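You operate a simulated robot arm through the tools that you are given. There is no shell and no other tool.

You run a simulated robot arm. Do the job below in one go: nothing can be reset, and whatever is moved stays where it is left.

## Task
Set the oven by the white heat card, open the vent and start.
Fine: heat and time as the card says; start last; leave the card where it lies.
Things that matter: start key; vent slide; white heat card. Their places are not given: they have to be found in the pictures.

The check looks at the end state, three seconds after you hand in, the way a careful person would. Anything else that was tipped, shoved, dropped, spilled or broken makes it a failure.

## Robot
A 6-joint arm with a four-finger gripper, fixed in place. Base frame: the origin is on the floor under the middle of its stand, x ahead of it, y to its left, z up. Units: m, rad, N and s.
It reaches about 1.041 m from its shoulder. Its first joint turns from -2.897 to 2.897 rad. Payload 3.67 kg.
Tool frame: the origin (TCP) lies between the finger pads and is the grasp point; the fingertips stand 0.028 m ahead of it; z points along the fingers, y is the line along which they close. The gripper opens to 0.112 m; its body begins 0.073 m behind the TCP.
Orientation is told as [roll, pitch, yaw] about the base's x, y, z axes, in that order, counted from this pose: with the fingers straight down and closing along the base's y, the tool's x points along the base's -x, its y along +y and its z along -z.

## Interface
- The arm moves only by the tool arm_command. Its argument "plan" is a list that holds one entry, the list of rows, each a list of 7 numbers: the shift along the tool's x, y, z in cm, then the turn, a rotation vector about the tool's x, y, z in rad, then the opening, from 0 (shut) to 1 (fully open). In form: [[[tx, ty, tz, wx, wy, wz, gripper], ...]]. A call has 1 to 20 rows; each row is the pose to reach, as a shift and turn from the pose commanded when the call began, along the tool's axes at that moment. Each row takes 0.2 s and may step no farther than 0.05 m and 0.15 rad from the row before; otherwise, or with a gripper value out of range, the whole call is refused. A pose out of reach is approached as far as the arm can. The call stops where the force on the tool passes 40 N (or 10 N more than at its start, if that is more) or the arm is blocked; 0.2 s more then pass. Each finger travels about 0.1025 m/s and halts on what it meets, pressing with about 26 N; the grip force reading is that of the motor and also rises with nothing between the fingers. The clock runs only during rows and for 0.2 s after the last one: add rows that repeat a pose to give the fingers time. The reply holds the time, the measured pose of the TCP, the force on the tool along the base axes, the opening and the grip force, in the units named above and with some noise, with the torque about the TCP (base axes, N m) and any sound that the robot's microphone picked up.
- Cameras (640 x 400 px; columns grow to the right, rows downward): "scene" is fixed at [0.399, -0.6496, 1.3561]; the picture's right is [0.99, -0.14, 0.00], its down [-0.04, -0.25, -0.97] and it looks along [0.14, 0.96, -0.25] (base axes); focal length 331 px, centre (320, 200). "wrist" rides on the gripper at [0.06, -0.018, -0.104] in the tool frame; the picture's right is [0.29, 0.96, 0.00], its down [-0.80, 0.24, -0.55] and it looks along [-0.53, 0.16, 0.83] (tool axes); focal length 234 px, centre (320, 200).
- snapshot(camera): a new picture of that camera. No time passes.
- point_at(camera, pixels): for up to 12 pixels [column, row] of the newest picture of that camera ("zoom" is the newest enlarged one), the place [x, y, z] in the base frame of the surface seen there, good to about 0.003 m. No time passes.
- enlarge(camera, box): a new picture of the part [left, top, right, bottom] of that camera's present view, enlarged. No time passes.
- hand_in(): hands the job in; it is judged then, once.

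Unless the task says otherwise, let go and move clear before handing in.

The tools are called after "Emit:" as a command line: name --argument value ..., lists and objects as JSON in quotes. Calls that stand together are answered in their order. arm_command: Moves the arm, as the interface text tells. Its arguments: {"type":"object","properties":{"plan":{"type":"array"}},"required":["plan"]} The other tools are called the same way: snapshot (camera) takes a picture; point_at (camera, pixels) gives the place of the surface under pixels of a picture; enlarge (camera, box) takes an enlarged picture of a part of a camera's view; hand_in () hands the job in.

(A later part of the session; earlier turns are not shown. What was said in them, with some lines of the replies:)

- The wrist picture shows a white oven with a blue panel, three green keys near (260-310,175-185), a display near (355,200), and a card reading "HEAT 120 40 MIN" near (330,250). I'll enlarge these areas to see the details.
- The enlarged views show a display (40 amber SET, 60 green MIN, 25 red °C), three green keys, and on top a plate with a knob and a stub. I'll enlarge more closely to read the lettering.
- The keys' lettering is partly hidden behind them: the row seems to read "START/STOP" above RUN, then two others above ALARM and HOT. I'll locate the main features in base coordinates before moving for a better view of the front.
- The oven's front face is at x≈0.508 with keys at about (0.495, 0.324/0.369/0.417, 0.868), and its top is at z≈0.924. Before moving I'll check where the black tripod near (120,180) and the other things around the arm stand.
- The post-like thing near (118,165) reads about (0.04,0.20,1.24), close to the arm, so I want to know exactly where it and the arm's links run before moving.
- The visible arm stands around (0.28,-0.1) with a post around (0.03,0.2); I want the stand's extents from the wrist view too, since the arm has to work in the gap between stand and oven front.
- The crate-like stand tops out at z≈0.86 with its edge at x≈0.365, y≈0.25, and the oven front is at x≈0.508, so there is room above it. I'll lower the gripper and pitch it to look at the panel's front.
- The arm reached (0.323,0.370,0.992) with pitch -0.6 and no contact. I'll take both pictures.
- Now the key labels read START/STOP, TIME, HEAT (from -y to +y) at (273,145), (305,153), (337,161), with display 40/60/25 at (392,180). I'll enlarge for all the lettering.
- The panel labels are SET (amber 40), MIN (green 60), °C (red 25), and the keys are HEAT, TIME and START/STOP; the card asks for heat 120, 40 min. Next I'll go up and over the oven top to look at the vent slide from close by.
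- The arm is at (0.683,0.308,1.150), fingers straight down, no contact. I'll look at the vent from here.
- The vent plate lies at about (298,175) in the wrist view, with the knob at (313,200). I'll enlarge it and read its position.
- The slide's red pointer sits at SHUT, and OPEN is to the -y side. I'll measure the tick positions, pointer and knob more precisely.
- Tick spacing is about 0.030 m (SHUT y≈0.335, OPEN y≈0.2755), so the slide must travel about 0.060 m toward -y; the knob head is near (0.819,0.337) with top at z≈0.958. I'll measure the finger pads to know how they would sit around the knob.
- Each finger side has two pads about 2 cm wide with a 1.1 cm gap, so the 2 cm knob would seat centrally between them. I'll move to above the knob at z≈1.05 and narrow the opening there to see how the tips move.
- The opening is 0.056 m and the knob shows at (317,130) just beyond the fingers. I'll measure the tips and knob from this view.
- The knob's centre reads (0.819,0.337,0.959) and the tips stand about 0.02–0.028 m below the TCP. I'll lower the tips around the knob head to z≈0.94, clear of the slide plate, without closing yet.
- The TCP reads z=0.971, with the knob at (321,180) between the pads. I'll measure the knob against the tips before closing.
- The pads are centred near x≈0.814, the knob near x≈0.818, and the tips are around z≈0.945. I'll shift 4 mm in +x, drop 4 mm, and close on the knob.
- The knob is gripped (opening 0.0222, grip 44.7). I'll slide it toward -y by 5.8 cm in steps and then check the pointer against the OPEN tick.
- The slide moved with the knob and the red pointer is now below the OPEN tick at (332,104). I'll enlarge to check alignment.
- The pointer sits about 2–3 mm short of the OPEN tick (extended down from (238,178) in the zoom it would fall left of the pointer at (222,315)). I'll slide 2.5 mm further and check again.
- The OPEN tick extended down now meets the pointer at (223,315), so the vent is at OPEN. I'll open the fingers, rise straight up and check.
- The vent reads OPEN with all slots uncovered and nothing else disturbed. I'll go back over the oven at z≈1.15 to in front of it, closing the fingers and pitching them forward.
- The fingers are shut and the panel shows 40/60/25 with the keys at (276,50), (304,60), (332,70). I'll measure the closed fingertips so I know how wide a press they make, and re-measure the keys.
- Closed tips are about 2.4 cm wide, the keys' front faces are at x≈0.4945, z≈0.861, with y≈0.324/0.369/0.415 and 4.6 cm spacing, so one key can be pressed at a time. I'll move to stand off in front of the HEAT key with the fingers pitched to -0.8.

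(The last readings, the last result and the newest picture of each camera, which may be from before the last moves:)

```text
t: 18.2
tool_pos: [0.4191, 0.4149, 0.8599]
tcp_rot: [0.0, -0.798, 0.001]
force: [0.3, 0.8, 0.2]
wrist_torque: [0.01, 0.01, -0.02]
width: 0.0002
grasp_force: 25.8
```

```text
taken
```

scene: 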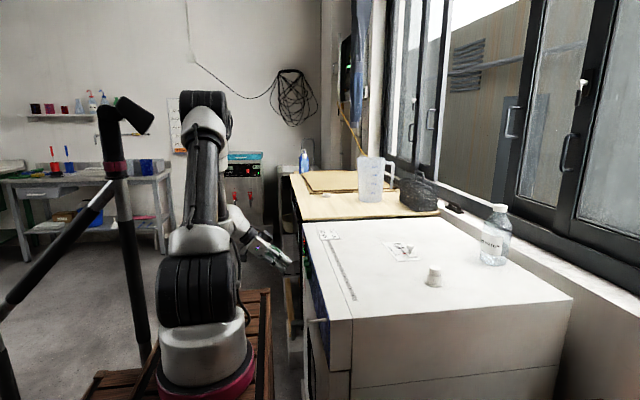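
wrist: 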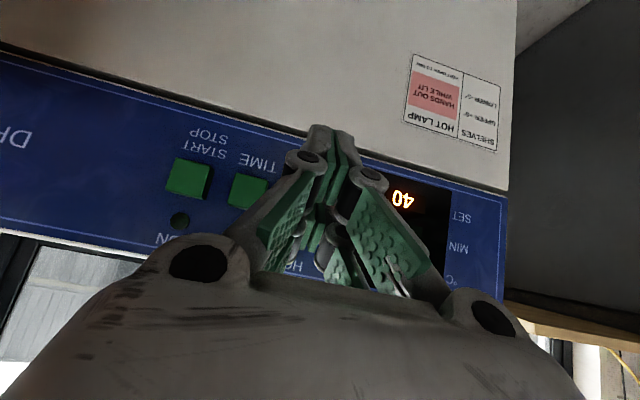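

The amber SET value 40 stays visible at (403,198), while the HEAT key is hidden behind the fingers; TIME and START keys show at (248,190) and (190,178). I'll measure those faces head-on.

Emit:
enlarge --camera "wrist" --box '[150, 110, 350, 250]'

Emit:
point_at --camera "wrist" --pixels '[[178, 162], [206, 170], [170, 190], [196, 197], [187, 177], [237, 178], [262, 183], [233, 204], [247, 190], [316, 130], [330, 132], [345, 138]]'

```text
2.86 times, centred on (250, 180) of wrist
```

zoom: 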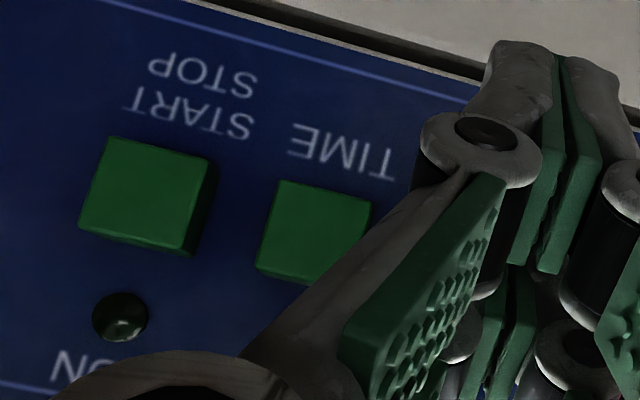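

```text
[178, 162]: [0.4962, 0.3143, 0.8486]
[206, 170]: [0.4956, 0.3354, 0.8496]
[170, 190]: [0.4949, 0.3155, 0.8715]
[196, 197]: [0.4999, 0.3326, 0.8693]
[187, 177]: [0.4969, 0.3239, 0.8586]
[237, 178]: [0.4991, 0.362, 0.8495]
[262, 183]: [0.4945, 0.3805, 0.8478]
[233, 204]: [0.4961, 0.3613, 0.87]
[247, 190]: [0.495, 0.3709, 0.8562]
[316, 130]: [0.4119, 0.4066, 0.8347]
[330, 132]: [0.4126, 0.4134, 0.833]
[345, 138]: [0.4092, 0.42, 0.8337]
```

START is centred near (0.496,0.324,0.860), TIME near (0.496,0.370,0.860), so HEAT should be at (0.496,0.416,0.860). I'll make a first gentle press on HEAT along +x, 4.3 cm forward then back, and watch force, sound and display.

Emit:
arm_command --plan '[[[-2.091, 0, 2.151, 0, 0, 0, 0], [-2.509, 0, 2.581, 0, 0, 0, 0], [-2.788, 0, 2.868, 0, 0, 0, 0], [-2.997, 0, 3.083, 0, 0, 0, 0], [-2.509, 0, 2.581, 0, 0, 0, 0], [-2.091, 0, 2.151, 0, 0, 0, 0]]]'

Emit:
snapshot --camera "wrist"

```text
t: 19.6
tool_pos: [0.4483, 0.4157, 0.8601]
tcp_rot: [0.002, -0.799, 0.0]
force: [-0.1, -0.8, 0.5]
wrist_torque: [-0.01, 0.0, 0.01]
width: 0.0
grasp_force: 26.2
```

```text
taken
```

wrist: 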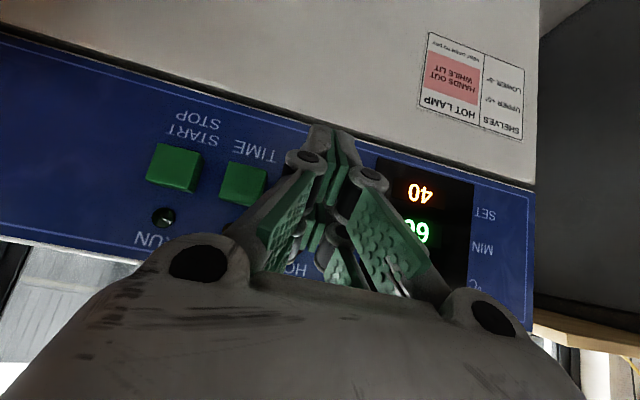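

The display still reads 40 and no sound came, so the press fell short. I'll advance again and stop at a slightly deeper point to read the contact force.

Emit:
arm_command --plan '[[[-0.697, 0, 0.717, 0, 0, 0, 0], [-0.976, 0, 1.004, 0, 0, 0, 0], [-1.115, 0, 1.147, 0, 0, 0, 0]]]'

Emit:
snapshot --camera "wrist"

Emit:
enlarge --camera "scene" --box '[220, 210, 340, 310]'

```text
t: 20.4
tool_pos: [0.4627, 0.4142, 0.8603]
tcp_rot: [0.0, -0.798, 0.0]
force: [-1.6, -0.7, 0.1]
wrist_torque: [0.05, -0.02, -0.01]
width: 0.006
grasp_force: 36.1
```

```text
taken
```

wrist: 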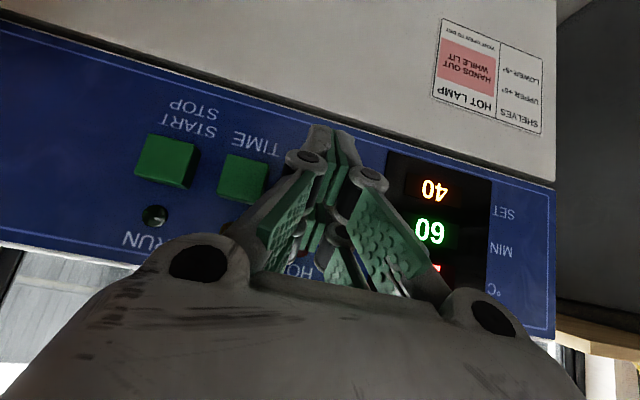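

```text
4.00 times, centred on (280, 260) of scene
```

zoom: 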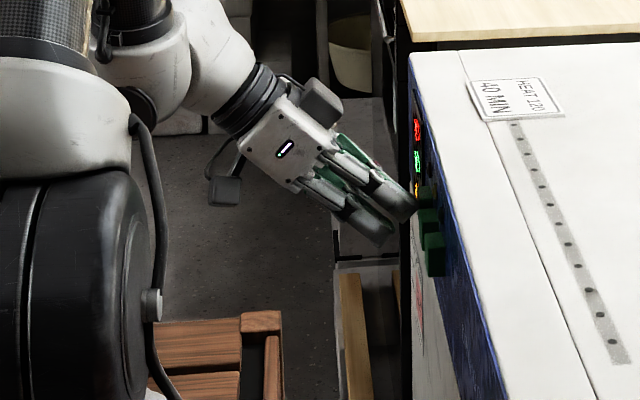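

Contact has begun (force x -1.6 N, opening crept to 0.006), display still 40. I'll press another 3–6 mm and then back off within the same call.

Emit:
arm_command --plan '[[[-0.209, 0, 0.215, 0, 0, 0, 0], [-0.348, 0, 0.359, 0, 0, 0, 0], [0.348, 0, -0.359, 0, 0, 0, 0], [0.697, 0, -0.717, 0, 0, 0, 0]]]'

Emit:
snapshot --camera "wrist"

```text
t: 21.4
tool_pos: [0.4525, 0.4133, 0.86]
tcp_rot: [-0.002, -0.8, 0.0]
force: [-0.4, 0.1, 0.4]
wrist_torque: [0.02, 0.01, 0.0]
width: 0.0
grasp_force: 35.8
heard: click
```

```text
taken
```

wrist: 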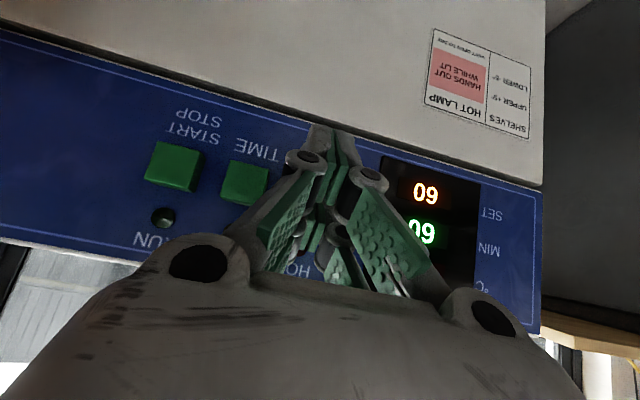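

A click was heard and SET went from 40 to 60 (upside-down "09" at (425,193)), so each press adds 20. I'll press once more with the same stroke.

Emit:
arm_command --plan '[[[-0.627, 0, 0.645, 0, 0, 0, 0], [-1.046, 0, 1.076, 0, 0, 0, 0], [-0.348, 0, 0.359, 0, 0, 0, 0], [0, 0, 0, 0, 0, 0, 0]]]'

Emit:
enlarge --camera "wrist" --box '[370, 140, 490, 260]'

```text
t: 22.4
tool_pos: [0.4535, 0.4136, 0.8591]
tcp_rot: [0.0, -0.799, -0.001]
force: [0.0, -0.1, 0.3]
wrist_torque: [0.01, 0.04, -0.05]
width: 0.0
grasp_force: 35.4
heard: click
```

```text
3.33 times, centred on (430, 200) of wrist
```

zoom: 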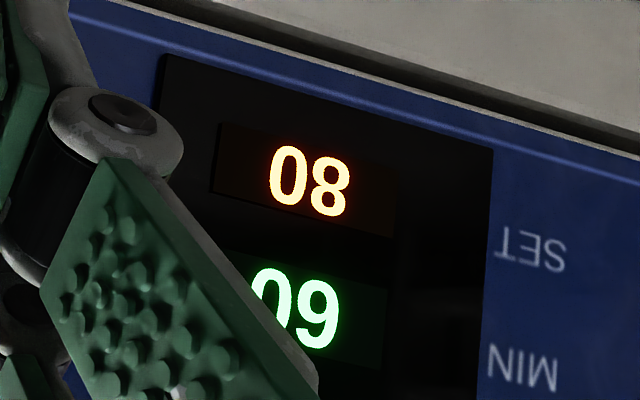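

SET now reads 80 (seen upside-down) after one click, MIN still 60. I'll press HEAT again.

Emit:
arm_command --plan '[[[-0.627, 0, 0.645, 0, 0, 0, 0], [-1.046, 0, 1.076, 0, 0, 0, 0], [-0.348, 0, 0.359, 0, 0, 0, 0], [0, 0, 0, 0, 0, 0, 0]]]'

Emit:
enlarge --camera "wrist" --box '[370, 140, 490, 260]'

```text
t: 23.4
tool_pos: [0.4525, 0.4149, 0.8593]
tcp_rot: [0.0, -0.798, -0.001]
force: [0.7, 0.1, 0.2]
wrist_torque: [-0.01, 0.02, -0.01]
width: 0.0001
grasp_force: 35.2
heard: click
```

```text
3.33 times, centred on (430, 200) of wrist
```

zoom: 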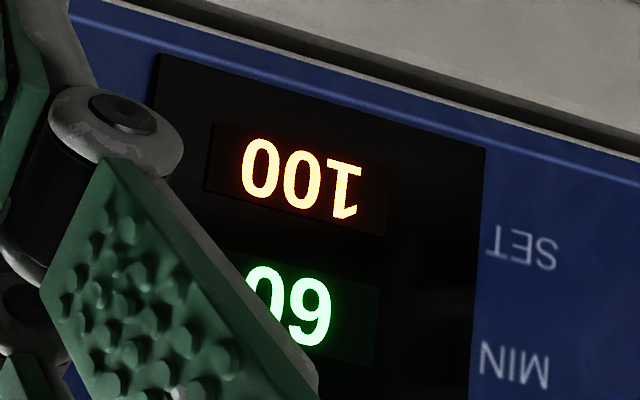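

SET now reads 100. One more press of HEAT should give 120.

Emit:
arm_command --plan '[[[-0.627, 0, 0.645, 0, 0, 0, 0], [-1.046, 0, 1.076, 0, 0, 0, 0], [-0.348, 0, 0.359, 0, 0, 0, 0], [0, 0, 0, 0, 0, 0, 0]]]'

Emit:
enlarge --camera "wrist" --box '[370, 140, 490, 260]'

```text
t: 24.4
tool_pos: [0.4541, 0.4135, 0.8595]
tcp_rot: [0.0, -0.8, 0.0]
force: [-0.5, -0.2, 0.4]
wrist_torque: [0.03, 0.02, 0.01]
width: 0.0
grasp_force: 35.5
heard: click
```

```text
3.33 times, centred on (430, 200) of wrist
```

zoom: 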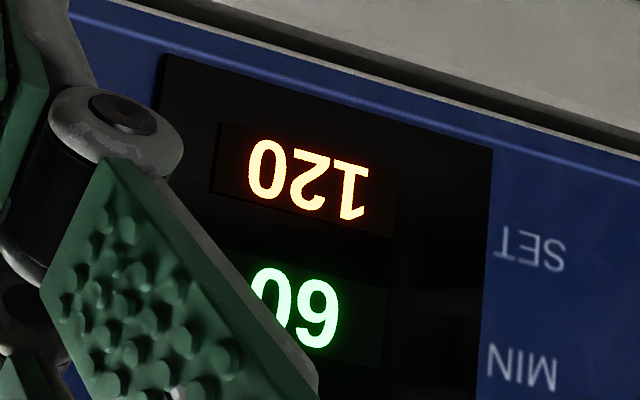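

SET reads 120. Now I'll back off 2 cm, shift 4.5 cm toward -y to the TIME key, come forward to the same stand-off, and look.

Emit:
arm_command --plan '[[[0.697, 0, -0.717, 0, 0, 0, 0], [1.394, 0, -1.434, 0, 0, 0, 0], [1.394, -2.25, -1.434, 0, 0, 0, 0], [1.394, -4.5, -1.434, 0, 0, 0, 0], [0.697, -4.5, -0.717, 0, 0, 0, 0], [0, -4.5, 0, 0, 0, 0, 0], [0, -4.5, 0, 0, 0, 0, 0]]]'

Emit:
snapshot --camera "wrist"

Emit:
enlarge --camera "scene" --box '[220, 210, 340, 310]'

```text
t: 26.0
tool_pos: [0.4536, 0.3693, 0.8609]
tcp_rot: [0.0, -0.8, -0.001]
force: [-0.2, -0.3, -0.8]
wrist_torque: [0.0, -0.01, 0.01]
width: 0.0002
grasp_force: 35.8
```

```text
taken
```

wrist: 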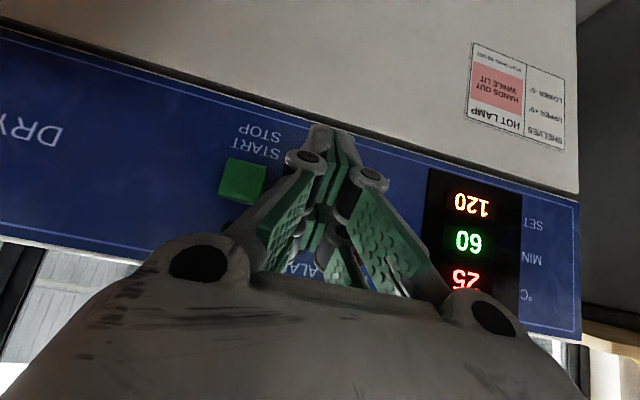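

```text
4.00 times, centred on (280, 260) of scene
```

zoom: 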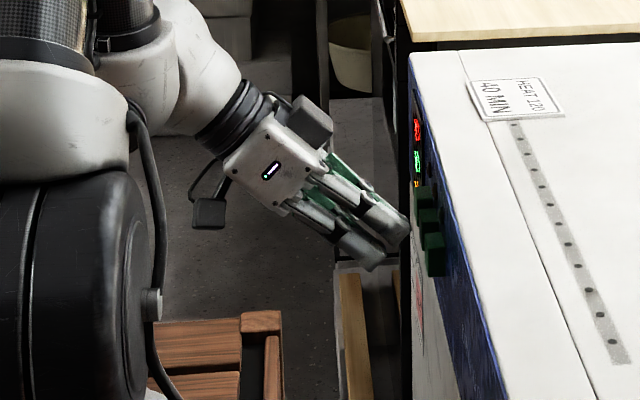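

The display shows 120, 60, 25, and the fingers stand at y=0.369 in front of TIME with START visible to the left at (243,180). I'll press TIME once with the same stroke.

Emit:
arm_command --plan '[[[-0.627, 0, 0.645, 0, 0, 0, 0], [-1.046, 0, 1.076, 0, 0, 0, 0], [-0.348, 0, 0.359, 0, 0, 0, 0], [0, 0, 0, 0, 0, 0, 0]]]'

Emit:
enlarge --camera "wrist" --box '[410, 160, 550, 310]'

```text
t: 27.0
tool_pos: [0.4518, 0.3697, 0.8605]
tcp_rot: [-0.002, -0.799, -0.001]
force: [-0.4, -0.5, -0.1]
wrist_torque: [0.0, 0.01, 0.02]
width: 0.0
grasp_force: 35.5
heard: click
```

```text
2.67 times, centred on (480, 235) of wrist
```

zoom: 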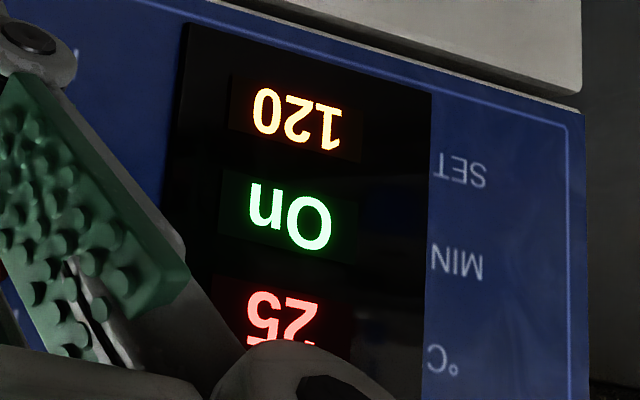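

After the click MIN reads "On" (continuous), past 60, so the times cycle. I'll press TIME again and read what follows.

Emit:
arm_command --plan '[[[-0.627, 0, 0.645, 0, 0, 0, 0], [-1.046, 0, 1.076, 0, 0, 0, 0], [-0.348, 0, 0.359, 0, 0, 0, 0], [0, 0, 0, 0, 0, 0, 0]]]'

Emit:
enlarge --camera "wrist" --box '[410, 160, 550, 310]'

```text
t: 28.0
tool_pos: [0.4532, 0.3682, 0.8585]
tcp_rot: [0.003, -0.8, -0.002]
force: [-0.7, -1.0, 0.2]
wrist_torque: [0.01, -0.03, 0.02]
width: 0.0
grasp_force: 35.6
heard: click
```

```text
2.67 times, centred on (480, 235) of wrist
```

zoom: 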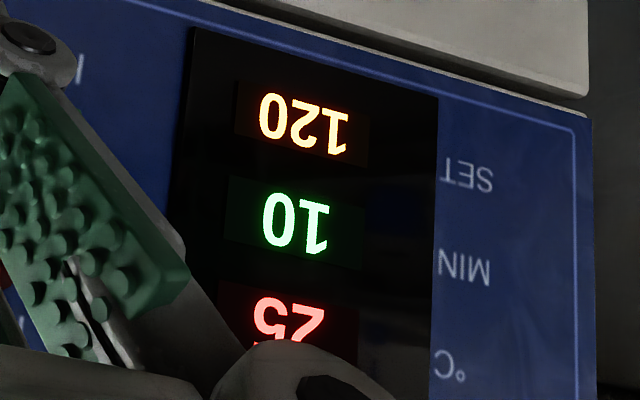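

MIN wrapped round to 10, with SET still 120. I'll press TIME again, checking after each press until it reads 40.

Emit:
arm_command --plan '[[[-0.627, 0, 0.645, 0, 0, 0, 0], [-1.046, 0, 1.076, 0, 0, 0, 0], [-0.348, 0, 0.359, 0, 0, 0, 0], [0, 0, 0, 0, 0, 0, 0]]]'

Emit:
enlarge --camera "wrist" --box '[410, 160, 550, 310]'

```text
t: 29.0
tool_pos: [0.4533, 0.3691, 0.86]
tcp_rot: [0.001, -0.8, 0.0]
force: [0.3, 0.0, 0.2]
wrist_torque: [0.0, -0.02, -0.03]
width: 0.0
grasp_force: 35.1
heard: click
```

```text
2.67 times, centred on (480, 235) of wrist
```

zoom: 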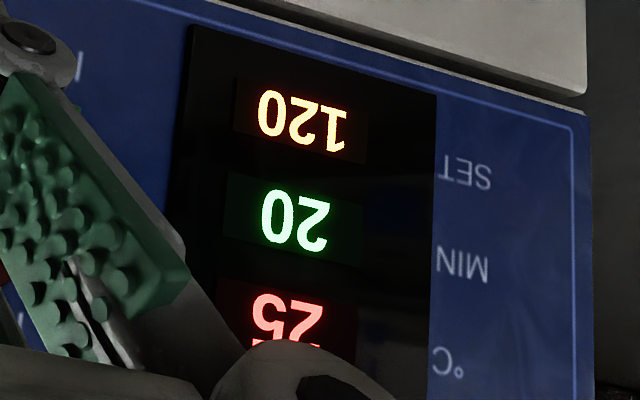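

MIN now reads 20. Pressing TIME again.

Emit:
arm_command --plan '[[[-0.627, 0, 0.645, 0, 0, 0, 0], [-1.046, 0, 1.076, 0, 0, 0, 0], [-0.348, 0, 0.359, 0, 0, 0, 0], [0, 0, 0, 0, 0, 0, 0]]]'

Emit:
enlarge --camera "wrist" --box '[410, 160, 550, 310]'

```text
t: 30.0
tool_pos: [0.4528, 0.3682, 0.8606]
tcp_rot: [-0.001, -0.799, 0.0]
force: [-0.2, -1.0, -0.6]
wrist_torque: [0.0, 0.01, -0.01]
width: 0.0
grasp_force: 35.7
heard: click
```

```text
2.67 times, centred on (480, 235) of wrist
```

zoom: 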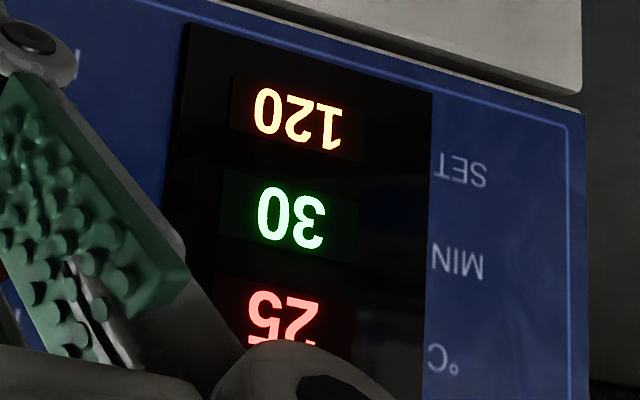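

MIN now reads 30. One more press of TIME should give 40.

Emit:
arm_command --plan '[[[-0.627, 0, 0.645, 0, 0, 0, 0], [-1.046, 0, 1.076, 0, 0, 0, 0], [-0.348, 0, 0.359, 0, 0, 0, 0], [0, 0, 0, 0, 0, 0, 0]]]'

Emit:
enlarge --camera "wrist" --box '[410, 160, 550, 310]'

```text
t: 31.0
tool_pos: [0.4537, 0.3704, 0.8607]
tcp_rot: [-0.001, -0.8, -0.001]
force: [0.3, -1.2, 0.3]
wrist_torque: [0.01, -0.04, 0.0]
width: 0.0001
grasp_force: 35.6
heard: click
```

```text
2.67 times, centred on (480, 235) of wrist
```

zoom: 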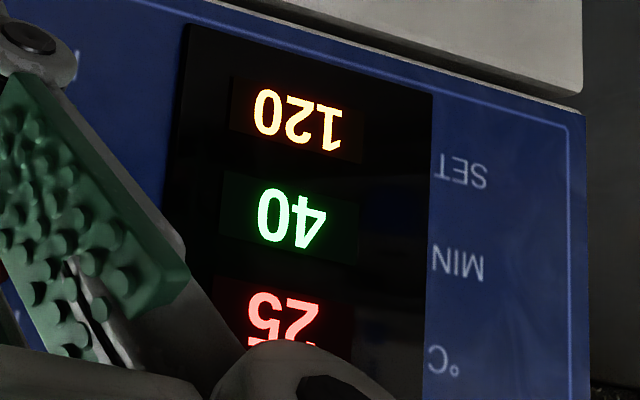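

SET is 120 and MIN is 40, as the card says, and the vent is open. I'll back off and shift 4.6 cm toward -y to the START key, then look before pressing.

Emit:
arm_command --plan '[[[0.697, 0, -0.717, 0, 0, 0, 0], [1.394, 0, -1.434, 0, 0, 0, 0], [1.394, -2.3, -1.434, 0, 0, 0, 0], [1.394, -4.6, -1.434, 0, 0, 0, 0], [0.697, -4.6, -0.717, 0, 0, 0, 0], [0, -4.6, 0, 0, 0, 0, 0], [0, -4.6, 0, 0, 0, 0, 0]]]'

Emit:
snapshot --camera "wrist"

Emit:
snapshot --camera "scene"

Emit:
enlarge --camera "scene" --box '[220, 210, 440, 330]'

```text
t: 32.6
tool_pos: [0.4539, 0.3244, 0.8608]
tcp_rot: [0.001, -0.798, 0.0]
force: [-0.6, 0.5, -0.4]
wrist_torque: [-0.01, -0.04, -0.01]
width: 0.0
grasp_force: 36.5
```

```text
taken
```

wrist: 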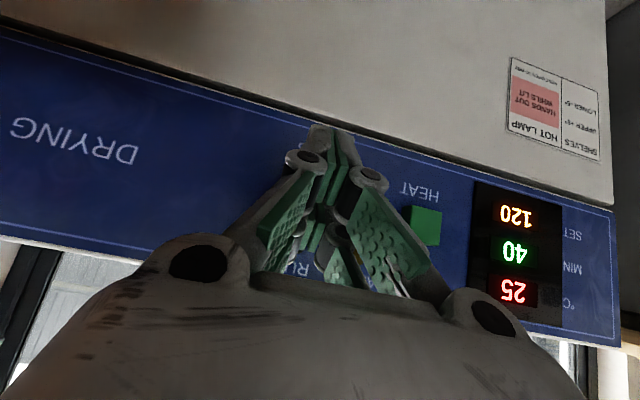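

```text
taken
```

scene: 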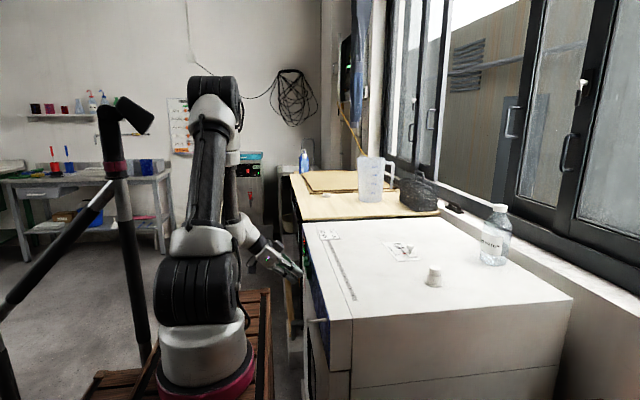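

```text
2.91 times, centred on (330, 270) of scene
```

zoom: 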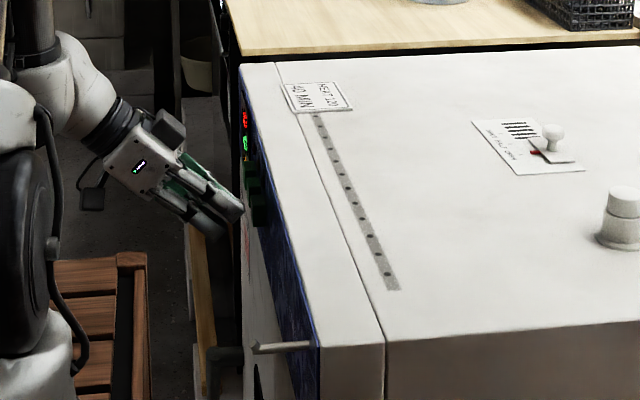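

The panel reads 120 / 40 / 25, the vent is open and the card lies untouched; the fingers stand at y=0.324 in front of START/STOP. I'll press it exactly once with the proven stroke.

Emit:
arm_command --plan '[[[-0.627, 0, 0.645, 0, 0, 0, 0], [-1.046, 0, 1.076, 0, 0, 0, 0], [-0.348, 0, 0.359, 0, 0, 0, 0], [0, 0, 0, 0, 0, 0, 0]]]'

Emit:
snapshot --camera "wrist"

Emit:
enlarge --camera "wrist" --box '[380, 160, 600, 330]'

```text
t: 33.6
tool_pos: [0.4548, 0.3244, 0.8594]
tcp_rot: [0.001, -0.801, 0.001]
force: [-0.1, 0.0, 0.5]
wrist_torque: [-0.04, 0.0, 0.05]
width: 0.0
grasp_force: 35.7
heard: click
```

```text
taken
```

wrist: 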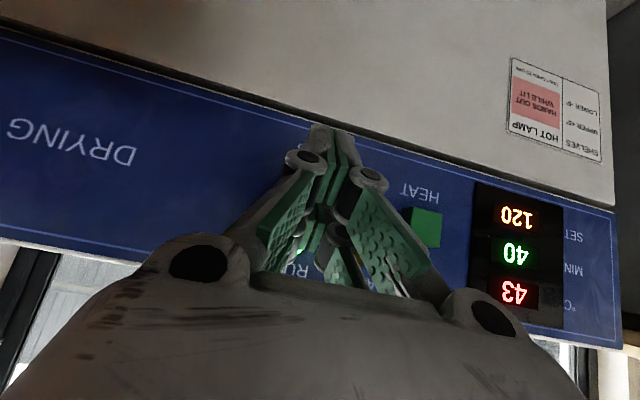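

```text
2.35 times, centred on (490, 245) of wrist
```

zoom: 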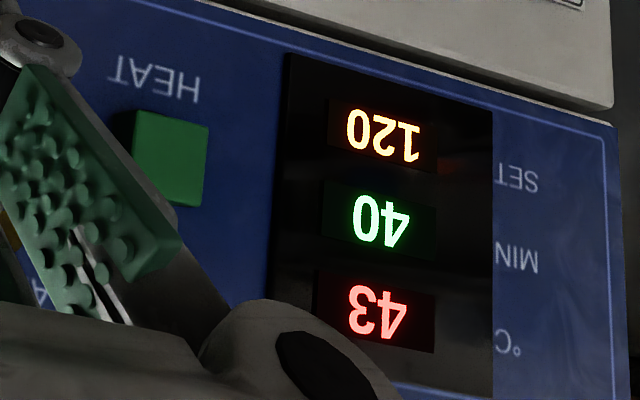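

One click, and the red °C reading has climbed from 25 to 43, so the oven is running with 120 / 40. I'll back straight off the key and rise clear, then check the RUN lamp.

Emit:
arm_command --plan '[[[1.4, 0, -1.43, 0, 0, 0, 0], [4.18, 0, -4.3, 0, 0, 0, 0], [1.31, 0, -7.09, 0, 0, 0, 0], [-1.56, 0, -9.88, 0, 0, 0, 0], [-4.42, 0, -12.66, 0, 0, 0, 0], [-4.42, 0, -12.66, 0, 0, 0, 0]]]'

Emit:
snapshot --camera "wrist"

Emit:
snapshot --camera "scene"

Emit:
enlarge --camera "scene" --box '[290, 215, 450, 320]'

```text
t: 35.0
tool_pos: [0.3935, 0.3269, 0.9778]
tcp_rot: [0.0, -0.8, 0.0]
force: [-0.2, 0.5, -0.6]
wrist_torque: [-0.01, -0.03, 0.01]
width: 0.0001
grasp_force: 35.7
```

```text
taken
```

wrist: 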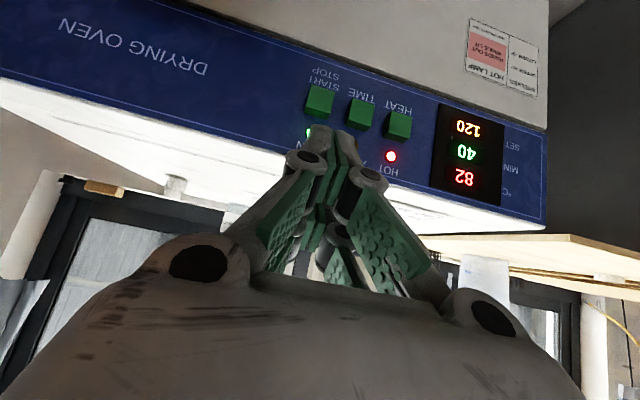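

```text
taken
```

scene: 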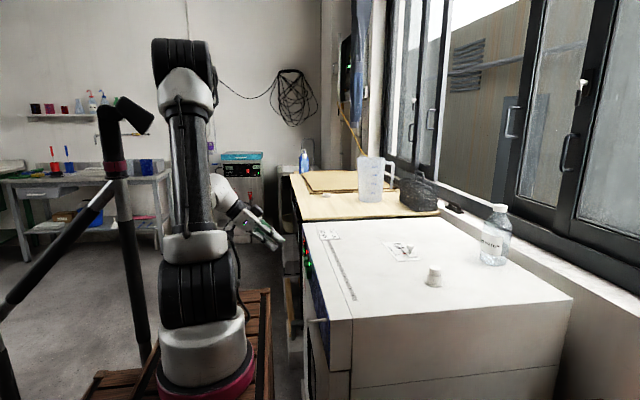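

```text
3.81 times, centred on (370, 268) of scene
```

zoom: 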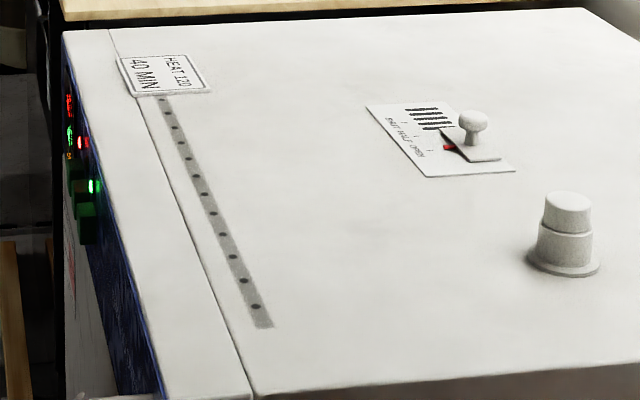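

The RUN lamp is green and the HOT lamp red. The display reads 120 / 40 with the oven now at 82 °C. In the scene zoom the vent pointer is at OPEN, and the card lies where it was. The arm is clear of the oven, so I'm handing in.

Emit:
hand_in

```text
The job is handed in.
```

The oven is set to 120 for 40 minutes, as the white heat card says. The vent is open, and I pressed start last.

- **Settings:** the panel reads SET 120 and MIN 40.
- **Vent:** the slide went from SHUT to OPEN. The red pointer lines up with the OPEN mark and all the slots are uncovered.
- **Running:** the green RUN lamp is lit. The oven had climbed from 25 °C to 82 °C in the last picture before I handed in.
- **Surroundings:** the heat card lies where it was and nothing else was moved. The arm is clear of the oven; I left the gripper shut and empty.

The job is handed in; the result of the check has not come back to me.
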